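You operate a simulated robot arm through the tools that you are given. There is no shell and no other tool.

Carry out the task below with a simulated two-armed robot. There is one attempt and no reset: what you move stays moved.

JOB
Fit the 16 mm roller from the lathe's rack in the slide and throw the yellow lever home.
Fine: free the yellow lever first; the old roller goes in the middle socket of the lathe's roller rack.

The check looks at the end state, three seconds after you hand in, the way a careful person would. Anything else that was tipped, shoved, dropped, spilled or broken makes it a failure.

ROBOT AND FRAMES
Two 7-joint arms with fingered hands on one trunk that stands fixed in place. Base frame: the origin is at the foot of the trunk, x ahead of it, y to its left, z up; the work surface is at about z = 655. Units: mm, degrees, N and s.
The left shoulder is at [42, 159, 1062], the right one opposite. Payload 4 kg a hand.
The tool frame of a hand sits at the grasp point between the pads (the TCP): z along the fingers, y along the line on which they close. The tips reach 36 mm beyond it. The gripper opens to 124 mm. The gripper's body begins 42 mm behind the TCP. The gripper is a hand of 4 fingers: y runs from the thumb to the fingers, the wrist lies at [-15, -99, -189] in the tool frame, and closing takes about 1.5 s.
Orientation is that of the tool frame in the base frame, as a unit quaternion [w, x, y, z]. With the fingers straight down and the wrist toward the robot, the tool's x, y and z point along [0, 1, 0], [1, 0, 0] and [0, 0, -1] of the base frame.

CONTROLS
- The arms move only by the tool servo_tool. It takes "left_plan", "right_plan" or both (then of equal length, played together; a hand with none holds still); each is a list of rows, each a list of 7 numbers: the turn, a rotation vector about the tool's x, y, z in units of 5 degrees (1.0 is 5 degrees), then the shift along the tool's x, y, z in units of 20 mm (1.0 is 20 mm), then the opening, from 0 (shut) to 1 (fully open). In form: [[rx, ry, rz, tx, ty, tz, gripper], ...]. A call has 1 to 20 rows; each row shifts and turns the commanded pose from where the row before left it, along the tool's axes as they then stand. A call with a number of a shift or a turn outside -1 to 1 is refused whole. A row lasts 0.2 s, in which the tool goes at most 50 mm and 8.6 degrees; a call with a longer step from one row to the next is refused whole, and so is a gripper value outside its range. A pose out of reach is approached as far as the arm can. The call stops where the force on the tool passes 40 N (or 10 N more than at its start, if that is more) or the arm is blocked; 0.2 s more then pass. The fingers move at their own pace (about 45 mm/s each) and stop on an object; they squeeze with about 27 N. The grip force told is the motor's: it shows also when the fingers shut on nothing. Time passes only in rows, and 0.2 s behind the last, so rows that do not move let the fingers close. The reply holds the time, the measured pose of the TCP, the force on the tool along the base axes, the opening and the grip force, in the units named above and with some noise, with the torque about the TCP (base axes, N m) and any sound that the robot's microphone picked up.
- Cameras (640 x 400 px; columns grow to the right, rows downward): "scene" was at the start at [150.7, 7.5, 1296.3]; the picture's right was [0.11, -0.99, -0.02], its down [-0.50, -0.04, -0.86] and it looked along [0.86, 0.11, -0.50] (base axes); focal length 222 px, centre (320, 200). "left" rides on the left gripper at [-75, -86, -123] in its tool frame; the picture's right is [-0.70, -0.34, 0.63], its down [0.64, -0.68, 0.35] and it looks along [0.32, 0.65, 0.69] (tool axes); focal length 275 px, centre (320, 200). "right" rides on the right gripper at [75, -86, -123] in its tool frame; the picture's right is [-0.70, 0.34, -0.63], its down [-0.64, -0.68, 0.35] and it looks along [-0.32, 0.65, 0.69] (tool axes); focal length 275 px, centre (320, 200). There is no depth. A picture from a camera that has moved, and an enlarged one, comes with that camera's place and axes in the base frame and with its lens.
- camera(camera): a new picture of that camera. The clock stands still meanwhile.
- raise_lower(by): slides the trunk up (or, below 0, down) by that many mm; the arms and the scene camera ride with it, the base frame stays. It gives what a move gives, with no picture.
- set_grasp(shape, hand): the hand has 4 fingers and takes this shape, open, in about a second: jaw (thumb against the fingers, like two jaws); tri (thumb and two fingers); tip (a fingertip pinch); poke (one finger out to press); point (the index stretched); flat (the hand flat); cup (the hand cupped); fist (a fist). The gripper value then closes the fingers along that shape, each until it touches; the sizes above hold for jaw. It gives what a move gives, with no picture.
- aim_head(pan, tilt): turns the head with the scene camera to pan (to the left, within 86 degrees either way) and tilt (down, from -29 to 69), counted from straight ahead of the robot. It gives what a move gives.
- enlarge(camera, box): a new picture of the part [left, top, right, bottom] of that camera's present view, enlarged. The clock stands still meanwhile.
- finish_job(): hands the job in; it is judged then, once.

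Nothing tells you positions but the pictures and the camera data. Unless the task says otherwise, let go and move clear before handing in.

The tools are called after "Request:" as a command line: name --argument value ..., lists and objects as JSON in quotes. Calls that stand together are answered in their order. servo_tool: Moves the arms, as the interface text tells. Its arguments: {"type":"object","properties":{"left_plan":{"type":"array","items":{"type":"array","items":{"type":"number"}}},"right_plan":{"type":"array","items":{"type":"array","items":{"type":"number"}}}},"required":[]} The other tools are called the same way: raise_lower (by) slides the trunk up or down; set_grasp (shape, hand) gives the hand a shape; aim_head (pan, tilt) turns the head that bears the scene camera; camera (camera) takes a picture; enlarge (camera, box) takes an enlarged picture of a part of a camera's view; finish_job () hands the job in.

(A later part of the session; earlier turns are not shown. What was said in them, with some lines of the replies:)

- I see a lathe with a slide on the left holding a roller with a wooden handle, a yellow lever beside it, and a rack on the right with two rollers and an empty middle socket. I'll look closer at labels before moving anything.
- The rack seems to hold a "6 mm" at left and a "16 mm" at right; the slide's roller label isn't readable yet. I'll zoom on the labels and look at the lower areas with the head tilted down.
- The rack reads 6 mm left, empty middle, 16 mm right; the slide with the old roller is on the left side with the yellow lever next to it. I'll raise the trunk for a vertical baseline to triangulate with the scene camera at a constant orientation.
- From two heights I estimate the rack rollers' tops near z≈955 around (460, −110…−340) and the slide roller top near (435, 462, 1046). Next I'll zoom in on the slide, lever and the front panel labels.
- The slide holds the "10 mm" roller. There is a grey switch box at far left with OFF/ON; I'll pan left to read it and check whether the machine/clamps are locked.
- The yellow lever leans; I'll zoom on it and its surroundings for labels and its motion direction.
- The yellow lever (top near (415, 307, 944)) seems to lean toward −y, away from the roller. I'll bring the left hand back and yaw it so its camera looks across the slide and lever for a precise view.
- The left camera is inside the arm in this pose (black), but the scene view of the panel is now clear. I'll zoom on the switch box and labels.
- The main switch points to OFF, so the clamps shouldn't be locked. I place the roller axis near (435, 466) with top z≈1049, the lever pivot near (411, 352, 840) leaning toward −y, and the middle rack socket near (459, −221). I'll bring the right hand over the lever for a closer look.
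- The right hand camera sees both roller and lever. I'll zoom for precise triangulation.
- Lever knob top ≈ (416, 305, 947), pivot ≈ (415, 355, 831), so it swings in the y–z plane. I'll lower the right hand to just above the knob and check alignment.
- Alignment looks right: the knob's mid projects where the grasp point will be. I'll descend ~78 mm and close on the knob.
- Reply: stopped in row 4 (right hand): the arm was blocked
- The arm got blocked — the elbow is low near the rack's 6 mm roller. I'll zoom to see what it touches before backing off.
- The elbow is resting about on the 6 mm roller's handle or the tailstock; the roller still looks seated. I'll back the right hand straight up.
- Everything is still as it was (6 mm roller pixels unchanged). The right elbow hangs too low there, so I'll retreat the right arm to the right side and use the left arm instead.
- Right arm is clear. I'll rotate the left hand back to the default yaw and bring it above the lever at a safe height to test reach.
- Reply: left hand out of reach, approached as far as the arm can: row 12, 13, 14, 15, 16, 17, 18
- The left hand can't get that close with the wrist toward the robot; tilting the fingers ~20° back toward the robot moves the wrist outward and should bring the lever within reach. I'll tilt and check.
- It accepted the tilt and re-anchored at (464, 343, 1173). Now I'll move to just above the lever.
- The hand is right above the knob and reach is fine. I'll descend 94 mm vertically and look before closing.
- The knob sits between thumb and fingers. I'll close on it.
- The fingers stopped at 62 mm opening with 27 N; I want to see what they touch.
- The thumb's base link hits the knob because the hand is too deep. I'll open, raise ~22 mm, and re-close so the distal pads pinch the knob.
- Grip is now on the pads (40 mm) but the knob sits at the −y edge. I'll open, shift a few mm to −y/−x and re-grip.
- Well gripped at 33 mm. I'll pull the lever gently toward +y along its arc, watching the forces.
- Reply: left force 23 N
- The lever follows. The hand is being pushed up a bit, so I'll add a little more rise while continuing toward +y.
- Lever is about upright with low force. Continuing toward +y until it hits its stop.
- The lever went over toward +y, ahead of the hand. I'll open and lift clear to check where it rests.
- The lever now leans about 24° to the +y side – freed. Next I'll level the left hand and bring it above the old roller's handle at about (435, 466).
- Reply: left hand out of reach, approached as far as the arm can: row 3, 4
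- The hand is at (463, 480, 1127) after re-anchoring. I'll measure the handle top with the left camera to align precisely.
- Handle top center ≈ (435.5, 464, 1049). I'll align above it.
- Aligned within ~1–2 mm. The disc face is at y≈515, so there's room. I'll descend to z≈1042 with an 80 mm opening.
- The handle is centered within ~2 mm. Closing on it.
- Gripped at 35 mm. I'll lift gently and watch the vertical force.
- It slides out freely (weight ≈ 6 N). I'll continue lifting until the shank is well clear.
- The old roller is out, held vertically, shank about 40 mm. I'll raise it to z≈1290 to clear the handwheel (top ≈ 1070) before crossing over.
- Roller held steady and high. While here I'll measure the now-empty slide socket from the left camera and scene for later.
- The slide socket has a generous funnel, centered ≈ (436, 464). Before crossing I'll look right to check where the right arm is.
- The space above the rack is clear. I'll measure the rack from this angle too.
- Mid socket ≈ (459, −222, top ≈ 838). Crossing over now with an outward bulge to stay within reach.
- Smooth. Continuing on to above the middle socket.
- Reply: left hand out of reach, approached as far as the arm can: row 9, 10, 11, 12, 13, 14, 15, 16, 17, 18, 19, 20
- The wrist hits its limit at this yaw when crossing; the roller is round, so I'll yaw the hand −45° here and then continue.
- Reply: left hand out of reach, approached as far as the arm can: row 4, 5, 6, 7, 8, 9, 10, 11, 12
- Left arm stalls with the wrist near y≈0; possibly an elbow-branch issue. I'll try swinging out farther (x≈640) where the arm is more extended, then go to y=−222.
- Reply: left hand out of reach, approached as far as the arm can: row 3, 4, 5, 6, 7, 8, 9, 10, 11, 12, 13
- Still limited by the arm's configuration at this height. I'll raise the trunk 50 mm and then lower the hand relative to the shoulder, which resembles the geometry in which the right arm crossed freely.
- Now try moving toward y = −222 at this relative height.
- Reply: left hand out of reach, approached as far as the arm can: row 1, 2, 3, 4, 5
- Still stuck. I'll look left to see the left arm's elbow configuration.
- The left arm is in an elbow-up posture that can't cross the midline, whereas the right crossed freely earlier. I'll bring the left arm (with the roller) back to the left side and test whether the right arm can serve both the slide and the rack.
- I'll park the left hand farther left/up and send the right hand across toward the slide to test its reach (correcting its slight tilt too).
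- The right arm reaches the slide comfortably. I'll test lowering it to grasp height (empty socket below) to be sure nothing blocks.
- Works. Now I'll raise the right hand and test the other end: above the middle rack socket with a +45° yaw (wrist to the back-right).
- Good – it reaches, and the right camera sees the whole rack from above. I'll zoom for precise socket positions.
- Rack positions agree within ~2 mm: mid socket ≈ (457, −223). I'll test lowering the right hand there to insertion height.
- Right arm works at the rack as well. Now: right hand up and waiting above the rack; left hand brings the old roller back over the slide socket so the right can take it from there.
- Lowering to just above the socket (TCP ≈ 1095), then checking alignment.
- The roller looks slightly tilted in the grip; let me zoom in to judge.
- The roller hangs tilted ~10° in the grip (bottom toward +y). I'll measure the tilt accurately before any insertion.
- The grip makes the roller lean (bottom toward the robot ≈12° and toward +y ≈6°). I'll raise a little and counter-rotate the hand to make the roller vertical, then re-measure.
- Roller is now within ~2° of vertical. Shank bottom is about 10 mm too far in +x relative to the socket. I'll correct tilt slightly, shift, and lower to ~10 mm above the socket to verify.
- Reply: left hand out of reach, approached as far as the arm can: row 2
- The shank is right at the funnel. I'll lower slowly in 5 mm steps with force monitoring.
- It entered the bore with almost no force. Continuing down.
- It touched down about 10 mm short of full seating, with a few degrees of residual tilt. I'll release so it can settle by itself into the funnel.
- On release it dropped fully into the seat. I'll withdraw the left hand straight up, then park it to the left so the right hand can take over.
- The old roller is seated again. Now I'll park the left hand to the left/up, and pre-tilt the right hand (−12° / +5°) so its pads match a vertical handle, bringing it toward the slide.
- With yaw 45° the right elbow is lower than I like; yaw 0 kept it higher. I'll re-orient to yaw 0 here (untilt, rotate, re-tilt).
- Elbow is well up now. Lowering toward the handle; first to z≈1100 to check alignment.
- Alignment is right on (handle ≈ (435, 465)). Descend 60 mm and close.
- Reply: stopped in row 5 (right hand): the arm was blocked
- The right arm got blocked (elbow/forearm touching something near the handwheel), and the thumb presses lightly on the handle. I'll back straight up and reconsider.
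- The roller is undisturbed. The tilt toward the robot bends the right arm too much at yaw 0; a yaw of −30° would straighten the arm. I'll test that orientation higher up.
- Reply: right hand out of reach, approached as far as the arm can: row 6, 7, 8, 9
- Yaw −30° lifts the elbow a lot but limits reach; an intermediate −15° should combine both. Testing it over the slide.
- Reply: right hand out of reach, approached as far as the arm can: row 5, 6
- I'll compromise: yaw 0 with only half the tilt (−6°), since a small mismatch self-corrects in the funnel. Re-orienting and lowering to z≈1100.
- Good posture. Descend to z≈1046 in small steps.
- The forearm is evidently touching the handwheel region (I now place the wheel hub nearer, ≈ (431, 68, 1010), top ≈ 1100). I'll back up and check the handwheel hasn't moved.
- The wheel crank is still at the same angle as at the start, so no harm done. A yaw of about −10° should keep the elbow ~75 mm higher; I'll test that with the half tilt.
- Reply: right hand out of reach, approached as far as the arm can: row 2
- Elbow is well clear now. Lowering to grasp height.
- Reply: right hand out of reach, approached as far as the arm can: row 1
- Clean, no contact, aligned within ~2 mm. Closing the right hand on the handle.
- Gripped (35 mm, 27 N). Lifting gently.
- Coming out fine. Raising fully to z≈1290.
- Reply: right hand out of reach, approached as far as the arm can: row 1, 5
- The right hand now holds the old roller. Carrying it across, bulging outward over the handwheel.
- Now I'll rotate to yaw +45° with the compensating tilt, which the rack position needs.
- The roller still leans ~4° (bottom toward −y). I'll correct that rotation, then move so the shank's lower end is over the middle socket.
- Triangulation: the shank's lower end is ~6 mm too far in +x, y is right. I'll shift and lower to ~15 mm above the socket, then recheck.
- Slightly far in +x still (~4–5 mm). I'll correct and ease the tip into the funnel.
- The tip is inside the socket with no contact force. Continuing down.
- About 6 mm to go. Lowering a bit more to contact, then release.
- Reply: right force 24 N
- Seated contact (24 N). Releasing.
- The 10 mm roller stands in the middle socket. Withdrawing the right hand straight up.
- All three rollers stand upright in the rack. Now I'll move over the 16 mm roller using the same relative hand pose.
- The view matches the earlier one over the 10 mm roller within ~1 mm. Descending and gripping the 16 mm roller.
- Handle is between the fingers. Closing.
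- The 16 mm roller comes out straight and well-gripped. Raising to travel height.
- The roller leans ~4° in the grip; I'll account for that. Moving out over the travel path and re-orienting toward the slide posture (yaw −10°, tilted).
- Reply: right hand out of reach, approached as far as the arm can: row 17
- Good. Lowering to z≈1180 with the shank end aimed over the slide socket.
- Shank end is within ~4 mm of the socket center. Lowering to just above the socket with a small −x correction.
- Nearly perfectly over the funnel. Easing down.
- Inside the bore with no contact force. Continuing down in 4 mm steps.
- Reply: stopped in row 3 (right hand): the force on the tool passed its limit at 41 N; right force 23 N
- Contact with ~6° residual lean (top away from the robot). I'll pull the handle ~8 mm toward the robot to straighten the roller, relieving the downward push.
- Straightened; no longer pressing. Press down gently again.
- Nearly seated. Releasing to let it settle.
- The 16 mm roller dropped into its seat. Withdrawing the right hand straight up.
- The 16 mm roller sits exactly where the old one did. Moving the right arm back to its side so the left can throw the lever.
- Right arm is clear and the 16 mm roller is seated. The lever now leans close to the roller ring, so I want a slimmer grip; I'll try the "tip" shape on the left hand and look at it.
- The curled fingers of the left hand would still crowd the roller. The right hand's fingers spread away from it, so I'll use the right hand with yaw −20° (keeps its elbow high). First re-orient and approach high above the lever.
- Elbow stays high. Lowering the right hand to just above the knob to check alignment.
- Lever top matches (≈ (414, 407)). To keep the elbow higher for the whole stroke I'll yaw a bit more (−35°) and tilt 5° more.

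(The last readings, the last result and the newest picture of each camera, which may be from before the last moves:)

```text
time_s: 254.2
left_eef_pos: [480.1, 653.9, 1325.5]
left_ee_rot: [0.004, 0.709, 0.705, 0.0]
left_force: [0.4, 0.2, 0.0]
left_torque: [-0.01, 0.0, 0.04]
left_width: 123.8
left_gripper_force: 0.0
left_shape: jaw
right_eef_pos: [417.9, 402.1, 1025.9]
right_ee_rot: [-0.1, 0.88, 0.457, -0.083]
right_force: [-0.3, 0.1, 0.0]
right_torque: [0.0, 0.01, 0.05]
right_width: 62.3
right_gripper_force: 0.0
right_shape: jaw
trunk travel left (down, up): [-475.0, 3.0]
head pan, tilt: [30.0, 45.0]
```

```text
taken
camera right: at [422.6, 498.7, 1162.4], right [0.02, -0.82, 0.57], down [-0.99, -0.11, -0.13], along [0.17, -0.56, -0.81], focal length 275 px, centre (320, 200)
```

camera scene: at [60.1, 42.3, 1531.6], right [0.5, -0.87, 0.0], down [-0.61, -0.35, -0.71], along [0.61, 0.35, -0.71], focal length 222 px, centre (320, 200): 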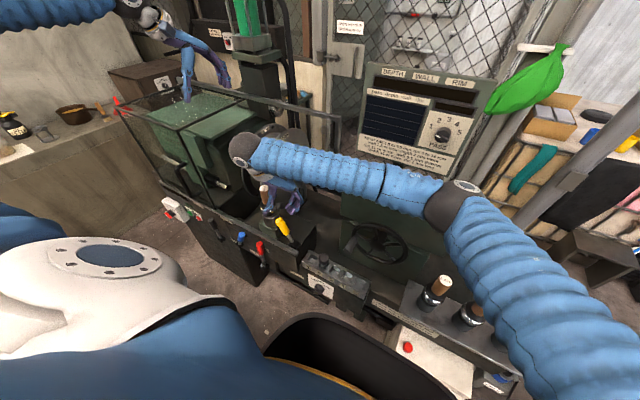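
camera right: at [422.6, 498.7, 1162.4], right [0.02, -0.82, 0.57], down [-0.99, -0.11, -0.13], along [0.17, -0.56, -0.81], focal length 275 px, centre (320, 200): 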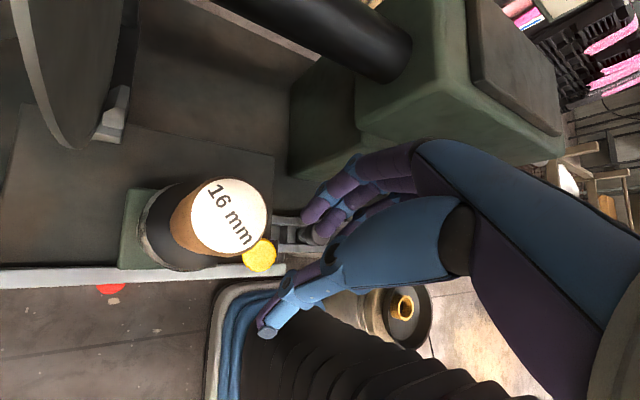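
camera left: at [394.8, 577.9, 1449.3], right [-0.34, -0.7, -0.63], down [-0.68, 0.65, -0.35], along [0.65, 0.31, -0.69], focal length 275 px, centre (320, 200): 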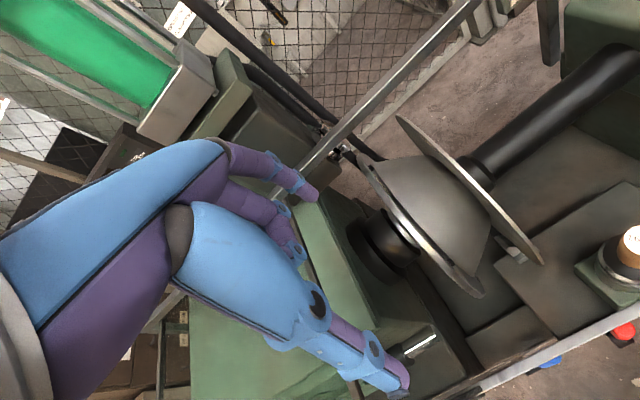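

Posture is fine; the lever is bistable, so I only need to pull it past center. Lowering onto the knob.

Request:
servo_tool --right_plan '[[0, 0, 0, 0.03, 0.176, 0.74, 0.5], [0, 0, 0, 0.03, 0.176, 0.74, 0.5], [0, 0, 0, 0.03, 0.176, 0.74, 0.5], [0, 0, 0, 0.03, 0.176, 0.74, 0.5], [0, 0, 0, 0, 0, 0, 0.5]]'

Request:
camera --camera "right"

Request:
camera --camera "scene"

Request:
enlarge --camera "scene" --box '[220, 150, 320, 260]'

```text
time_s: 255.4
left_eef_pos: [480.1, 653.5, 1325.9]
left_ee_rot: [0.004, 0.708, 0.706, 0.0]
left_force: [0.1, 0.3, 0.4]
left_torque: [0.02, -0.01, -0.03]
left_width: 123.6
left_gripper_force: 0.1
left_shape: jaw
right_eef_pos: [416.8, 402.2, 967.4]
right_ee_rot: [-0.098, 0.88, 0.457, -0.084]
right_force: [0.0, 1.1, 0.7]
right_torque: [-0.01, -0.03, -0.03]
right_width: 62.3
right_gripper_force: 0.1
right_shape: jaw
trunk travel left (down, up): [-475.0, 3.0]
head pan, tilt: [30.0, 45.0]
```

```text
taken
camera right: at [421.4, 498.6, 1101.7], right [0.02, -0.82, 0.57], down [-0.99, -0.11, -0.13], along [0.17, -0.56, -0.81], focal length 275 px, centre (320, 200)
```

right: 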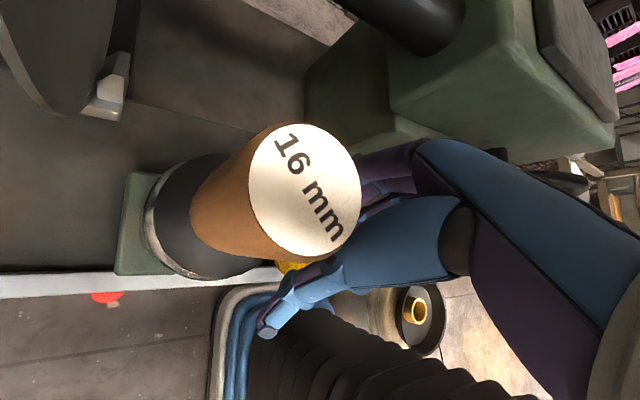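

```text
taken
camera scene: at [60.1, 42.3, 1531.7], right [0.5, -0.87, 0.0], down [-0.61, -0.35, -0.71], along [0.61, 0.35, -0.71], focal length 222 px, centre (320, 200)
```

scene: 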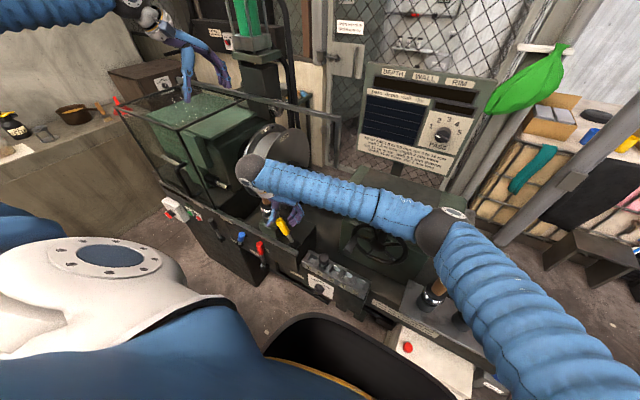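

```text
3.64 times, centred on (270, 205) of scene
camera zoom: at [60.1, 42.3, 1531.7], right [0.5, -0.87, 0.0], down [-0.61, -0.35, -0.71], along [0.61, 0.35, -0.71], focal length 806 px, centre (502, 182)
```

zoom: 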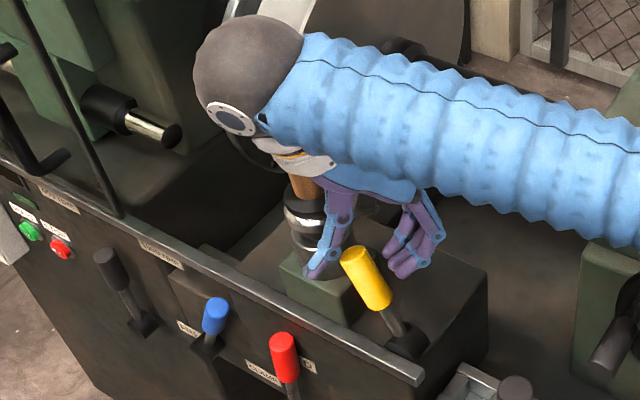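

The knob is between thumb and fingers. Lower 15 mm more and close gently.

Request:
servo_tool --right_plan '[[0, 0, 0, 0.02, 0.095, 0.36, 0.5], [0, 0, 0, 0.02, 0.095, 0.36, 0.5], [0, 0, 0, 0, 0, 0, 0.1], [0, 0, 0, 0, 0, 0, 0.1], [0, 0, 0, 0, 0, 0, 0.1], [0, 0, 0, 0, 0, 0, 0.1], [0, 0, 0, 0, 0, 0, 0.1], [0, 0, 0, 0, 0, 0, 0.1]]'

Request:
enlarge --camera "scene" --box '[220, 150, 320, 260]'

Request:
camera --camera "right"

```text
time_s: 257.2
left_eef_pos: [480.0, 653.7, 1326.1]
left_ee_rot: [0.004, 0.71, 0.705, 0.0]
left_force: [0.8, 0.2, -0.1]
left_torque: [-0.02, -0.01, -0.04]
left_width: 123.6
left_gripper_force: 0.1
left_shape: jaw
right_eef_pos: [417.2, 402.5, 951.9]
right_ee_rot: [-0.099, 0.88, 0.457, -0.083]
right_force: [-1.3, 4.6, 11.5]
right_torque: [-0.16, -0.32, 0.11]
right_width: 43.0
right_gripper_force: 26.6
right_shape: jaw
trunk travel left (down, up): [-475.0, 3.0]
head pan, tilt: [30.0, 45.0]
```

```text
3.64 times, centred on (270, 205) of scene
camera zoom: at [59.5, 42.3, 1531.7], right [0.5, -0.87, 0.0], down [-0.61, -0.35, -0.71], along [0.61, 0.35, -0.71], focal length 806 px, centre (502, 182)
```

zoom: 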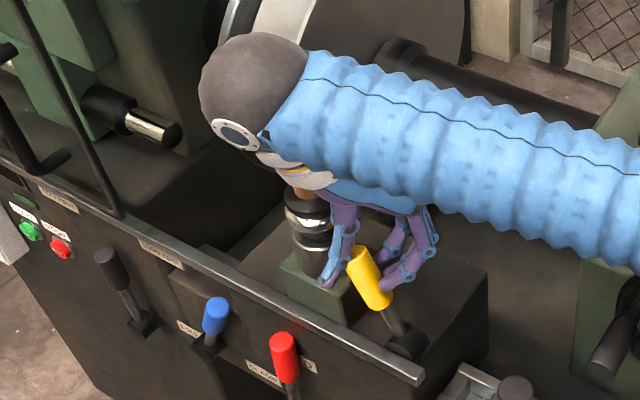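

```text
taken
camera right: at [420.8, 498.6, 1087.5], right [0.02, -0.82, 0.57], down [-0.99, -0.11, -0.13], along [0.17, -0.56, -0.81], focal length 275 px, centre (320, 200)
```

right: 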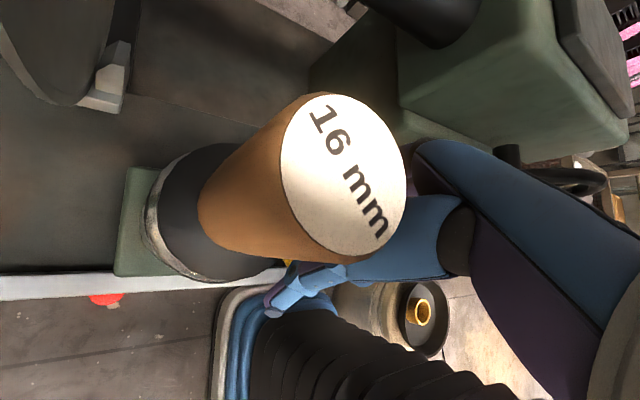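

Gripped (43 mm, 27 N) with the thumb on the roller side of the knob. Pulling toward −y along the arc.

Request:
servo_tool --right_plan '[[0, 0, 0, -0.21, 0.115, -0.125, 0.1], [0, 0, 0, -0.21, 0.115, -0.125, 0.1], [0, 0, 0, -0.21, 0.115, -0.115, 0.1], [0, 0, 0, -0.21, 0.115, -0.11, 0.1]]'

Request:
enlarge --camera "scene" --box '[220, 150, 320, 260]'

```text
time_s: 258.2
left_eef_pos: [478.3, 653.9, 1326.9]
left_ee_rot: [0.004, 0.709, 0.705, -0.001]
left_force: [-0.7, -0.1, 0.0]
left_torque: [-0.01, -0.01, 0.01]
left_width: 123.6
left_gripper_force: 0.1
left_shape: jaw
right_eef_pos: [416.1, 382.0, 959.2]
right_ee_rot: [-0.099, 0.88, 0.458, -0.083]
right_force: [-3.6, 6.8, 16.8]
right_torque: [0.26, 0.03, 0.13]
right_width: 40.2
right_gripper_force: 27.3
right_shape: jaw
trunk travel left (down, up): [-475.0, 3.0]
head pan, tilt: [30.0, 45.0]
```

```text
3.64 times, centred on (270, 205) of scene
camera zoom: at [59.1, 41.9, 1531.7], right [0.5, -0.87, 0.0], down [-0.61, -0.35, -0.71], along [0.61, 0.35, -0.71], focal length 806 px, centre (502, 182)
```

zoom: 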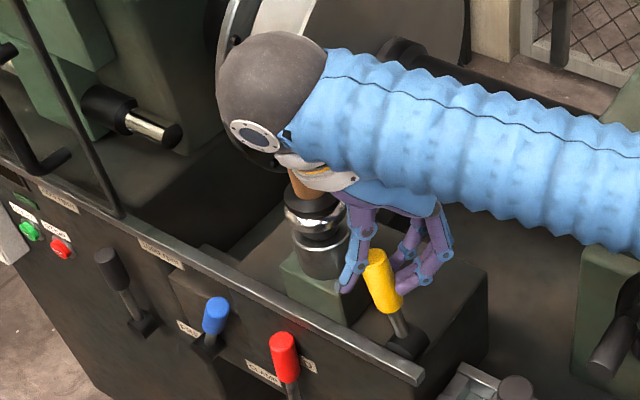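

The lever follows. Continue past center.

Request:
servo_tool --right_plan '[[0, 0, 0, -0.21, 0.12, -0.09, 0.1], [0, 0, 0, -0.21, 0.12, -0.08, 0.1], [0, 0, 0, -0.21, 0.13, -0.06, 0.1], [0, 0, 0, -0.21, 0.13, -0.04, 0.1]]'

Request:
enlarge --camera "scene" --box '[220, 150, 320, 260]'

```text
time_s: 259.2
left_eef_pos: [479.4, 651.8, 1326.6]
left_ee_rot: [0.004, 0.709, 0.706, 0.0]
left_force: [0.2, 0.2, 0.9]
left_torque: [-0.03, -0.01, 0.01]
left_width: 123.6
left_gripper_force: 0.0
left_shape: jaw
right_eef_pos: [415.6, 360.3, 962.1]
right_ee_rot: [-0.101, 0.88, 0.457, -0.083]
right_force: [-1.1, 4.1, 31.6]
right_torque: [0.39, 0.12, 0.07]
right_width: 37.4
right_gripper_force: 26.9
right_shape: jaw
trunk travel left (down, up): [-475.0, 3.0]
head pan, tilt: [30.0, 45.0]
```

```text
3.64 times, centred on (270, 205) of scene
camera zoom: at [58.7, 41.1, 1531.9], right [0.5, -0.87, 0.0], down [-0.61, -0.35, -0.71], along [0.61, 0.35, -0.71], focal length 806 px, centre (502, 182)
```

zoom: 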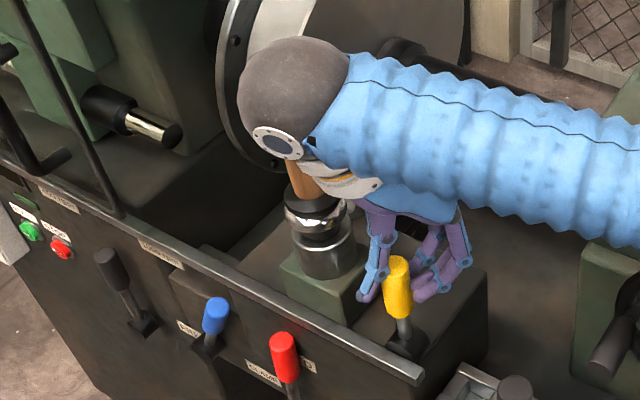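

Lever is about upright; I'll rise a bit more (upward force) and continue.

Request:
servo_tool --right_plan '[[0, 0, 0, -0.13, 0.047, -0.16, 0.1], [0, 0, 0, -0.208, 0.128, -0.08, 0.1], [0, 0, 0, -0.208, 0.135, -0.05, 0.1], [0, 0, 0, -0.208, 0.14, -0.025, 0.1]]'

Request:
enlarge --camera "scene" --box '[220, 150, 320, 260]'

Request:
camera --camera "scene"

```text
time_s: 260.2
left_eef_pos: [479.3, 652.5, 1326.3]
left_ee_rot: [0.004, 0.709, 0.706, 0.0]
left_force: [0.1, 0.1, -0.3]
left_torque: [0.0, -0.03, 0.01]
left_width: 123.7
left_gripper_force: 0.0
left_shape: jaw
right_eef_pos: [415.7, 343.4, 965.8]
right_ee_rot: [-0.098, 0.88, 0.457, -0.084]
right_force: [-7.5, 2.9, -5.9]
right_torque: [0.15, -0.08, 0.14]
right_width: 34.8
right_gripper_force: 26.3
right_shape: jaw
trunk travel left (down, up): [-475.0, 3.0]
head pan, tilt: [30.0, 45.0]
```

```text
3.64 times, centred on (270, 205) of scene
camera zoom: at [59.7, 42.4, 1531.5], right [0.5, -0.87, 0.0], down [-0.61, -0.35, -0.71], along [0.61, 0.35, -0.71], focal length 806 px, centre (502, 182)
```

zoom: 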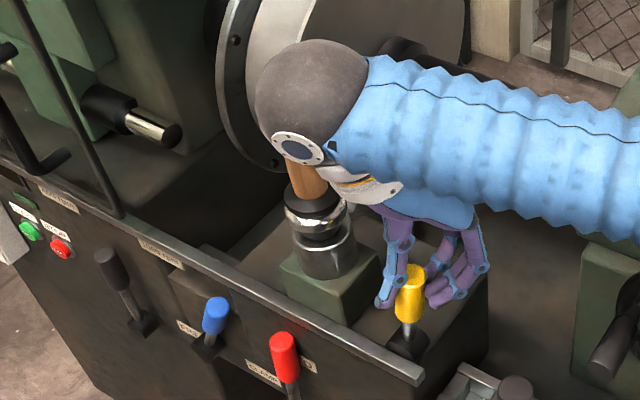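

```text
taken
camera scene: at [59.7, 42.4, 1531.5], right [0.5, -0.87, 0.0], down [-0.61, -0.35, -0.71], along [0.61, 0.35, -0.71], focal length 222 px, centre (320, 200)
```

scene: 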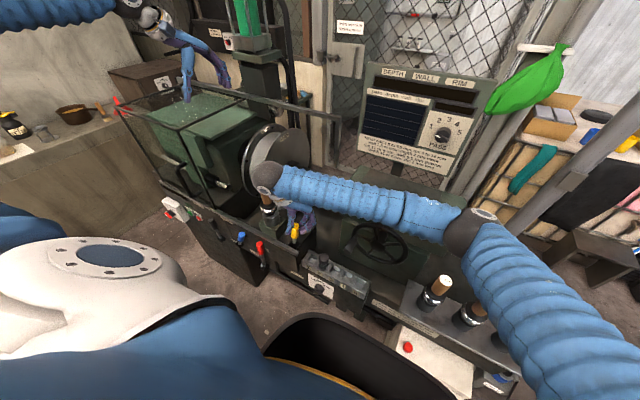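

Request:
servo_tool --right_plan '[[0, 0, 0, -0.205, 0.148, 0, 0.1], [0, 0, 0, -0.203, 0.153, 0.023, 0.1], [0, 0, 0, -0.202, 0.158, 0.04, 0.1], [0, 0, 0, -0.2, 0.165, 0.07, 0.1]]'

Request:
enlarge --camera "scene" --box '[220, 150, 320, 260]'

```text
time_s: 261.2
left_eef_pos: [478.5, 652.7, 1326.7]
left_ee_rot: [0.004, 0.709, 0.705, 0.001]
left_force: [0.1, -0.5, 0.3]
left_torque: [0.01, -0.01, 0.02]
left_width: 123.7
left_gripper_force: 0.2
left_shape: jaw
right_eef_pos: [416.8, 323.2, 961.4]
right_ee_rot: [-0.099, 0.88, 0.457, -0.084]
right_force: [-10.9, -1.1, 5.3]
right_torque: [0.21, 0.04, 0.12]
right_width: 33.7
right_gripper_force: 27.2
right_shape: jaw
trunk travel left (down, up): [-475.0, 3.0]
head pan, tilt: [30.0, 45.0]
```

```text
3.64 times, centred on (270, 205) of scene
camera zoom: at [59.2, 41.6, 1531.8], right [0.5, -0.87, 0.0], down [-0.61, -0.35, -0.71], along [0.61, 0.35, -0.71], focal length 806 px, centre (502, 182)
```

zoom: 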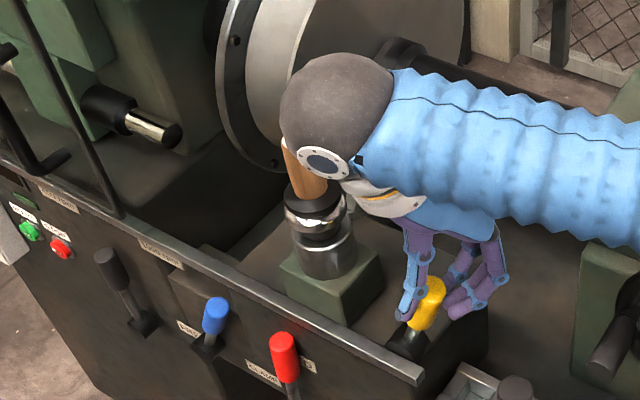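

Lever is leaning home; continue to its stop.

Request:
servo_tool --right_plan '[[0, 0, 0, -0.2, 0.167, 0.075, 0.1], [0, 0, 0, -0.2, 0.168, 0.08, 0.1], [0, 0, 0, -0.2, 0.17, 0.09, 0.1], [0, 0, 0, -0.2, 0.17, 0.09, 0.1]]'

Request:
enlarge --camera "scene" --box '[220, 150, 320, 260]'

```text
time_s: 262.3
left_eef_pos: [479.8, 653.9, 1326.6]
left_ee_rot: [0.003, 0.709, 0.706, -0.001]
left_force: [-0.8, 0.5, -0.2]
left_torque: [0.0, 0.02, 0.0]
left_width: 123.9
left_gripper_force: 0.1
left_shape: jaw
right_eef_pos: [414.2, 306.5, 956.3]
right_ee_rot: [-0.103, 0.878, 0.46, -0.08]
right_force: [-8.4, 7.5, 20.4]
right_torque: [0.2, 0.05, 0.05]
right_width: 34.0
right_gripper_force: 26.4
right_shape: jaw
trunk travel left (down, up): [-475.0, 3.0]
head pan, tilt: [30.0, 45.0]
stopped in row 4 (right hand): the force on the tool passed its limit at 41 N (the readings are from after the stop); the commanded pose is now the measured one
```

```text
3.64 times, centred on (270, 205) of scene
camera zoom: at [59.6, 42.7, 1531.6], right [0.5, -0.87, 0.0], down [-0.61, -0.35, -0.71], along [0.61, 0.35, -0.71], focal length 806 px, centre (502, 182)
```

zoom: 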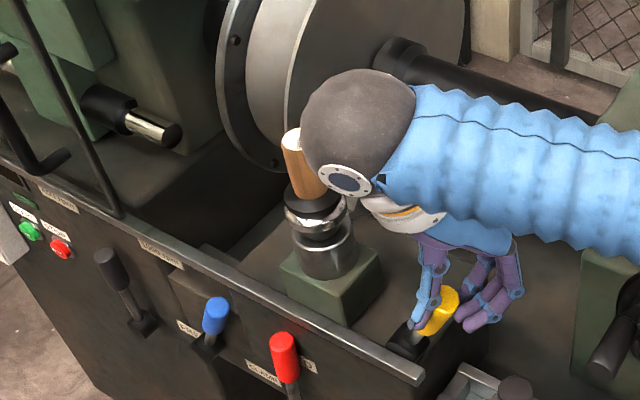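

It reached its stop (force rise at y≈306, same as the original home). Opening and lifting clear to check.

Request:
servo_tool --right_plan '[[0, 0, 0, 0, 0, 0, 0.5], [0, 0, 0, 0, 0, 0, 0.6], [0, 0, 0, 0, 0, 0, 0.6], [0, 0, 0, -0.027, -0.126, -0.48, 0.6], [0, 0, 0, -0.05, -0.245, -0.93, 0.6], [0, 0, 0, -0.05, -0.245, -0.93, 0.6], [0, 0, 0, -0.05, -0.245, -0.93, 0.6], [0, 0, 0, -0.05, -0.245, -0.93, 0.6], [0, 0, 0, -0.05, -0.245, -0.93, 0.6], [0, 0, 0, -0.05, -0.245, -0.93, 0.6], [0, 0, 0, -0.05, -0.245, -0.93, 0.6], [0, 0, 0, -0.05, -0.245, -0.93, 0.6], [0, 0, 0, -0.05, -0.245, -0.93, 0.6], [0, 0, 0, -0.05, -0.245, -0.93, 0.6], [0, 0, 0, -0.05, -0.245, -0.93, 0.6], [0, 0, 0, -0.05, -0.245, -0.93, 0.6]]'

Request:
camera --camera "scene"

Request:
enlarge --camera "scene" --box '[230, 150, 330, 250]'

```text
time_s: 265.7
left_eef_pos: [479.9, 653.8, 1325.9]
left_ee_rot: [0.004, 0.71, 0.705, 0.0]
left_force: [0.5, 0.8, 0.3]
left_torque: [-0.01, -0.01, 0.0]
left_width: 123.6
left_gripper_force: 0.1
left_shape: jaw
right_eef_pos: [413.2, 303.3, 1195.5]
right_ee_rot: [-0.101, 0.879, 0.458, -0.081]
right_force: [-0.3, -0.8, 0.6]
right_torque: [0.04, 0.02, -0.01]
right_width: 73.8
right_gripper_force: 0.0
right_shape: jaw
trunk travel left (down, up): [-475.0, 3.0]
head pan, tilt: [30.0, 45.0]
```

```text
taken
camera scene: at [59.8, 42.2, 1531.7], right [0.5, -0.87, 0.0], down [-0.61, -0.35, -0.71], along [0.61, 0.35, -0.71], focal length 222 px, centre (320, 200)
```

scene: 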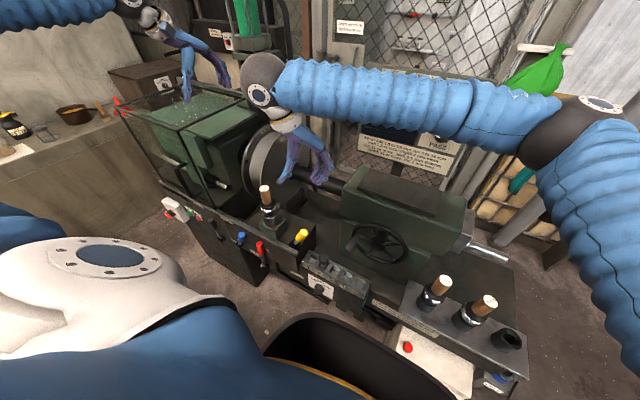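

```text
4.00 times, centred on (280, 200) of scene
camera zoom: at [59.8, 42.2, 1531.7], right [0.5, -0.87, 0.0], down [-0.61, -0.35, -0.71], along [0.61, 0.35, -0.71], focal length 887 px, centre (480, 200)
```

zoom: 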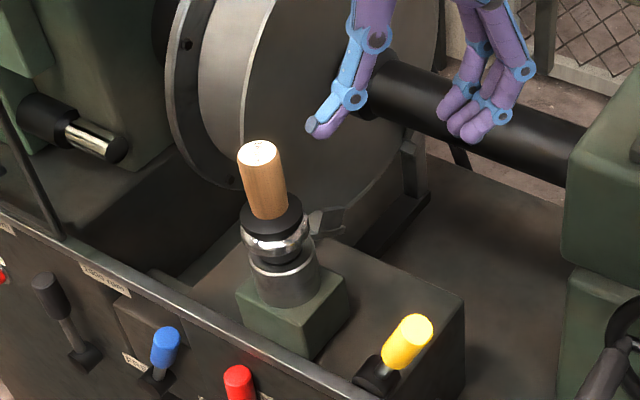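

The lever is back at its home lean and the 16 mm roller sits upright. Moving the right arm clear to its side.

Request:
servo_tool --right_plan '[[0, 0, 0, -0.485, 0.814, -0.83, 0.6], [0, 0, 0, -0.485, 0.814, -0.83, 0.6], [0, 0, 0, -0.485, 0.814, -0.83, 0.6], [0, 0, 0, -0.485, 0.814, -0.83, 0.6], [0, 0, 0, -0.485, 0.814, -0.83, 0.6], [0, 0, 0, -0.485, 0.814, -0.83, 0.6], [0, 0, 0, -0.485, 0.814, -0.83, 0.6], [0, 0, 0, -0.485, 0.814, -0.83, 0.6]]'

Request:
servo_tool --right_plan '[[0, 0, 0, -0.926, 0.62, -0.16, 0.6], [0, 0, 0, -0.926, 0.62, -0.16, 0.6], [0, 0, 0, -0.926, 0.62, -0.16, 0.6], [0, 0, 0, -0.926, 0.62, -0.16, 0.6], [0, 0, 0, -0.926, 0.62, -0.16, 0.6], [0, 0, 0, -0.926, 0.62, -0.16, 0.6], [0, 0, 0, -0.926, 0.62, -0.16, 0.6], [0, 0, 0, -0.926, 0.62, -0.16, 0.6], [0, 0, 0, -0.926, 0.62, -0.16, 0.6], [0, 0, 0, -0.926, 0.62, -0.16, 0.6], [0, 0, 0, -0.926, 0.62, -0.16, 0.6], [0, 0, 0, -0.926, 0.62, -0.16, 0.6], [0, 0, 0, -0.926, 0.62, -0.16, 0.6], [0, 0, 0, -0.926, 0.62, -0.16, 0.6], [0, 0, 0, -0.926, 0.62, -0.16, 0.6], [0, 0, 0, -0.926, 0.62, -0.16, 0.6], [0, 0, 0, -0.926, 0.62, -0.16, 0.6], [0, 0, 0, -0.926, 0.62, -0.16, 0.6]]'

Request:
camera --camera "scene"

```text
time_s: 267.5
left_eef_pos: [479.8, 653.3, 1327.7]
left_ee_rot: [0.004, 0.709, 0.705, -0.001]
left_force: [0.0, -0.2, 0.1]
left_torque: [0.02, -0.01, 0.02]
left_width: 123.8
left_gripper_force: 0.0
left_shape: jaw
right_eef_pos: [505.1, 153.8, 1295.2]
right_ee_rot: [-0.101, 0.879, 0.458, -0.083]
right_force: [0.7, -0.8, -0.3]
right_torque: [0.02, -0.01, 0.01]
right_width: 74.1
right_gripper_force: 0.1
right_shape: jaw
trunk travel left (down, up): [-475.0, 3.0]
head pan, tilt: [30.0, 45.0]
```

```text
time_s: 271.3
left_eef_pos: [480.2, 651.9, 1326.9]
left_ee_rot: [0.003, 0.708, 0.706, 0.001]
left_force: [-0.4, 0.5, 0.0]
left_torque: [0.02, 0.0, -0.03]
left_width: 123.7
left_gripper_force: 0.0
left_shape: jaw
right_eef_pos: [505.1, -251.3, 1309.6]
right_ee_rot: [-0.101, 0.879, 0.459, -0.081]
right_force: [0.1, 0.4, -0.9]
right_torque: [0.01, 0.01, -0.01]
right_width: 74.2
right_gripper_force: 0.0
right_shape: jaw
trunk travel left (down, up): [-475.0, 3.0]
head pan, tilt: [30.0, 45.0]
```

```text
taken
camera scene: at [59.6, 40.9, 1531.7], right [0.5, -0.87, 0.0], down [-0.61, -0.35, -0.71], along [0.61, 0.35, -0.71], focal length 222 px, centre (320, 200)
```

scene: 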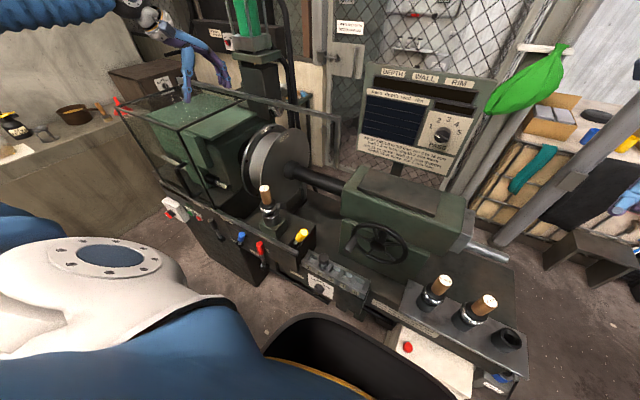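

Now I'll reproduce the early camera view (trunk −50, pan 30, tilt 50) for a direct comparison of lever, roller, and handwheel.

Request:
raise_lower --by -50

Request:
aim_head --pan 30 --tilt 50

Request:
enlarge --camera "scene" --box '[280, 190, 325, 220]'

Request:
enlarge --camera "scene" --box '[240, 140, 340, 230]'

Request:
enlarge --camera "scene" --box '[400, 220, 570, 360]'

Request:
enlarge --camera "scene" --box '[130, 150, 350, 300]'

```text
time_s: 272.2
left_eef_pos: [479.9, 654.0, 1278.1]
left_ee_rot: [0.004, 0.709, 0.705, 0.001]
left_force: [0.7, 0.3, -0.2]
left_torque: [-0.03, 0.0, -0.01]
left_width: 123.9
left_gripper_force: 0.0
left_shape: jaw
right_eef_pos: [505.3, -250.8, 1262.0]
right_ee_rot: [-0.101, 0.879, 0.458, -0.082]
right_force: [0.9, -0.4, 0.4]
right_torque: [-0.02, -0.01, 0.01]
right_width: 74.1
right_gripper_force: 0.0
right_shape: jaw
trunk travel left (down, up): [-425.0, 53.0]
head pan, tilt: [30.0, 45.0]
```

```text
time_s: 272.9
left_eef_pos: [480.6, 653.2, 1277.3]
left_ee_rot: [0.004, 0.709, 0.705, 0.001]
left_force: [-0.3, 0.0, 0.0]
left_torque: [0.01, 0.0, 0.02]
left_width: 123.8
left_gripper_force: 0.0
left_shape: jaw
right_eef_pos: [504.5, -251.2, 1261.4]
right_ee_rot: [-0.101, 0.88, 0.458, -0.081]
right_force: [0.7, 0.1, -0.4]
right_torque: [0.03, 0.0, 0.01]
right_width: 74.0
right_gripper_force: 0.0
right_shape: jaw
trunk travel left (down, up): [-425.0, 53.0]
head pan, tilt: [30.0, 50.0]
```

```text
13.33 times, centred on (302, 205) of scene
camera zoom: at [59.5, 39.6, 1475.0], right [0.5, -0.87, 0.0], down [-0.67, -0.38, -0.64], along [0.55, 0.32, -0.77], focal length 2956 px, centre (553, 133)
```

zoom: 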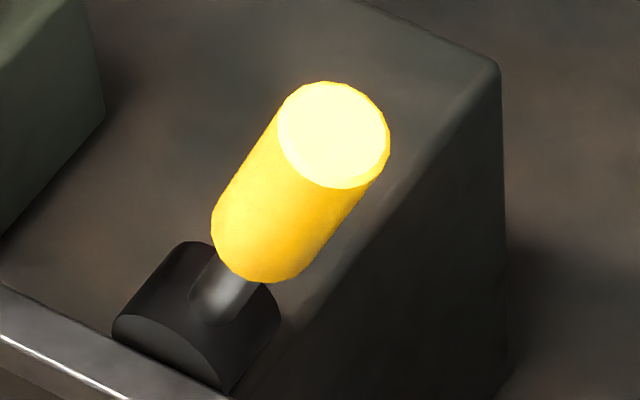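

```text
4.44 times, centred on (290, 185) of scene
camera zoom: at [59.5, 39.6, 1475.0], right [0.5, -0.87, 0.0], down [-0.67, -0.38, -0.64], along [0.55, 0.32, -0.77], focal length 985 px, centre (453, 267)
```

zoom: 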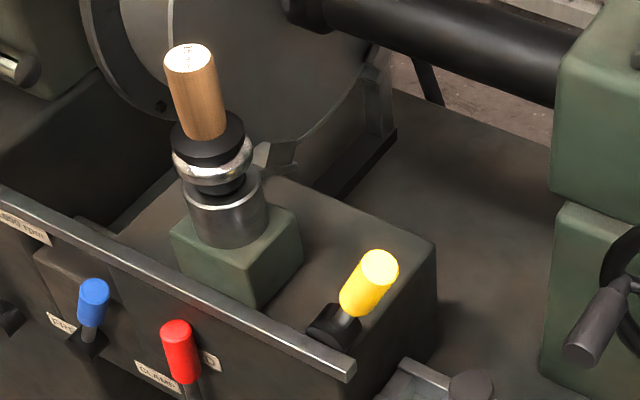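

```text
2.86 times, centred on (485, 290) of scene
camera zoom: at [59.5, 39.6, 1475.0], right [0.5, -0.87, 0.0], down [-0.67, -0.38, -0.64], along [0.55, 0.32, -0.77], focal length 633 px, centre (-151, -57)
```

zoom: 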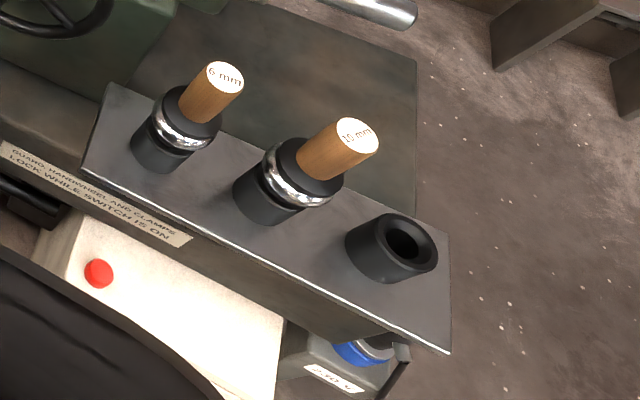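

```text
2.67 times, centred on (240, 225) of scene
camera zoom: at [59.5, 39.6, 1475.0], right [0.5, -0.87, 0.0], down [-0.67, -0.38, -0.64], along [0.55, 0.32, -0.77], focal length 591 px, centre (533, 133)
```

zoom: 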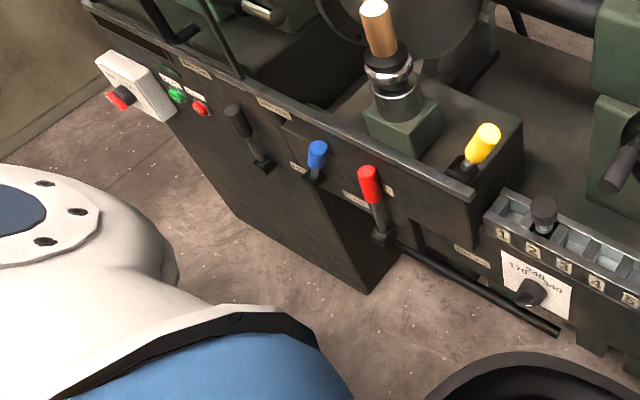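

Lever, handwheel and roller match the original reference view to the pixel: the 16 mm roller is in the slide, the 10 mm in the middle socket, and the lever is home. I'll lift both hands a little further clear and hand in.

Request:
servo_tool --left_plan '[[0, 0, 0, 0, 0, -0.8, 0.8], [0, 0, 0, 0, 0, -0.8, 0.8], [0, 0, 0, 0, 0, -0.8, 0.8], [0, 0, 0, 0, 0, 0, 0.8]]' --right_plan '[[0, 0, 0, -0.04, -0.2, -0.8, 0.6], [0, 0, 0, -0.04, -0.2, -0.8, 0.6], [0, 0, 0, -0.04, -0.2, -0.8, 0.6], [0, 0, 0, 0, 0, 0, 0.6]]'

Request:
camera --camera "scene"

```text
time_s: 273.9
left_eef_pos: [479.3, 654.2, 1326.5]
left_ee_rot: [0.003, 0.709, 0.705, 0.0]
left_force: [-0.8, 0.4, -1.1]
left_torque: [0.05, -0.01, 0.0]
left_width: 99.3
left_gripper_force: 0.1
left_shape: jaw
right_eef_pos: [505.7, -249.7, 1311.2]
right_ee_rot: [-0.101, 0.879, 0.458, -0.082]
right_force: [-0.7, -0.4, -0.1]
right_torque: [0.0, 0.01, 0.01]
right_width: 74.2
right_gripper_force: 0.0
right_shape: jaw
trunk travel left (down, up): [-425.0, 53.0]
head pan, tilt: [30.0, 50.0]
```

```text
taken
camera scene: at [59.8, 39.6, 1474.9], right [0.5, -0.87, 0.0], down [-0.67, -0.38, -0.64], along [0.55, 0.32, -0.77], focal length 222 px, centre (320, 200)
```

scene: 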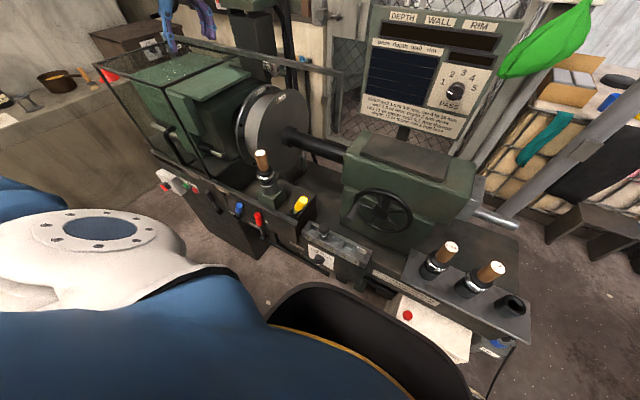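

Everything is in place and both hands are clear. The 16 mm roller is in the slide, the yellow lever is home, and the old 10 mm roller is in the middle rack socket. Handing in.

Request:
finish_job

```text
The job is handed in.
```

I fitted the 16 mm roller in the slide, threw the yellow lever home, and put the old 10 mm roller in the middle socket of the rack. The job is handed in.

- **End state:** In a last look from the same camera position as at the start, the lever, the handwheel crank and the 6 mm roller were where they began. Both hands are empty and clear of the machine.
- **Contact on the way:** The right arm was blocked several times while I worked out its reach. Twice it touched something around the handwheel or tailstock. I backed off each time and saw nothing shifted.
- **Extra move:** The left arm couldn't reach the rack. I set the 10 mm roller back in the slide for a moment, and the right arm took it to the rack from there.
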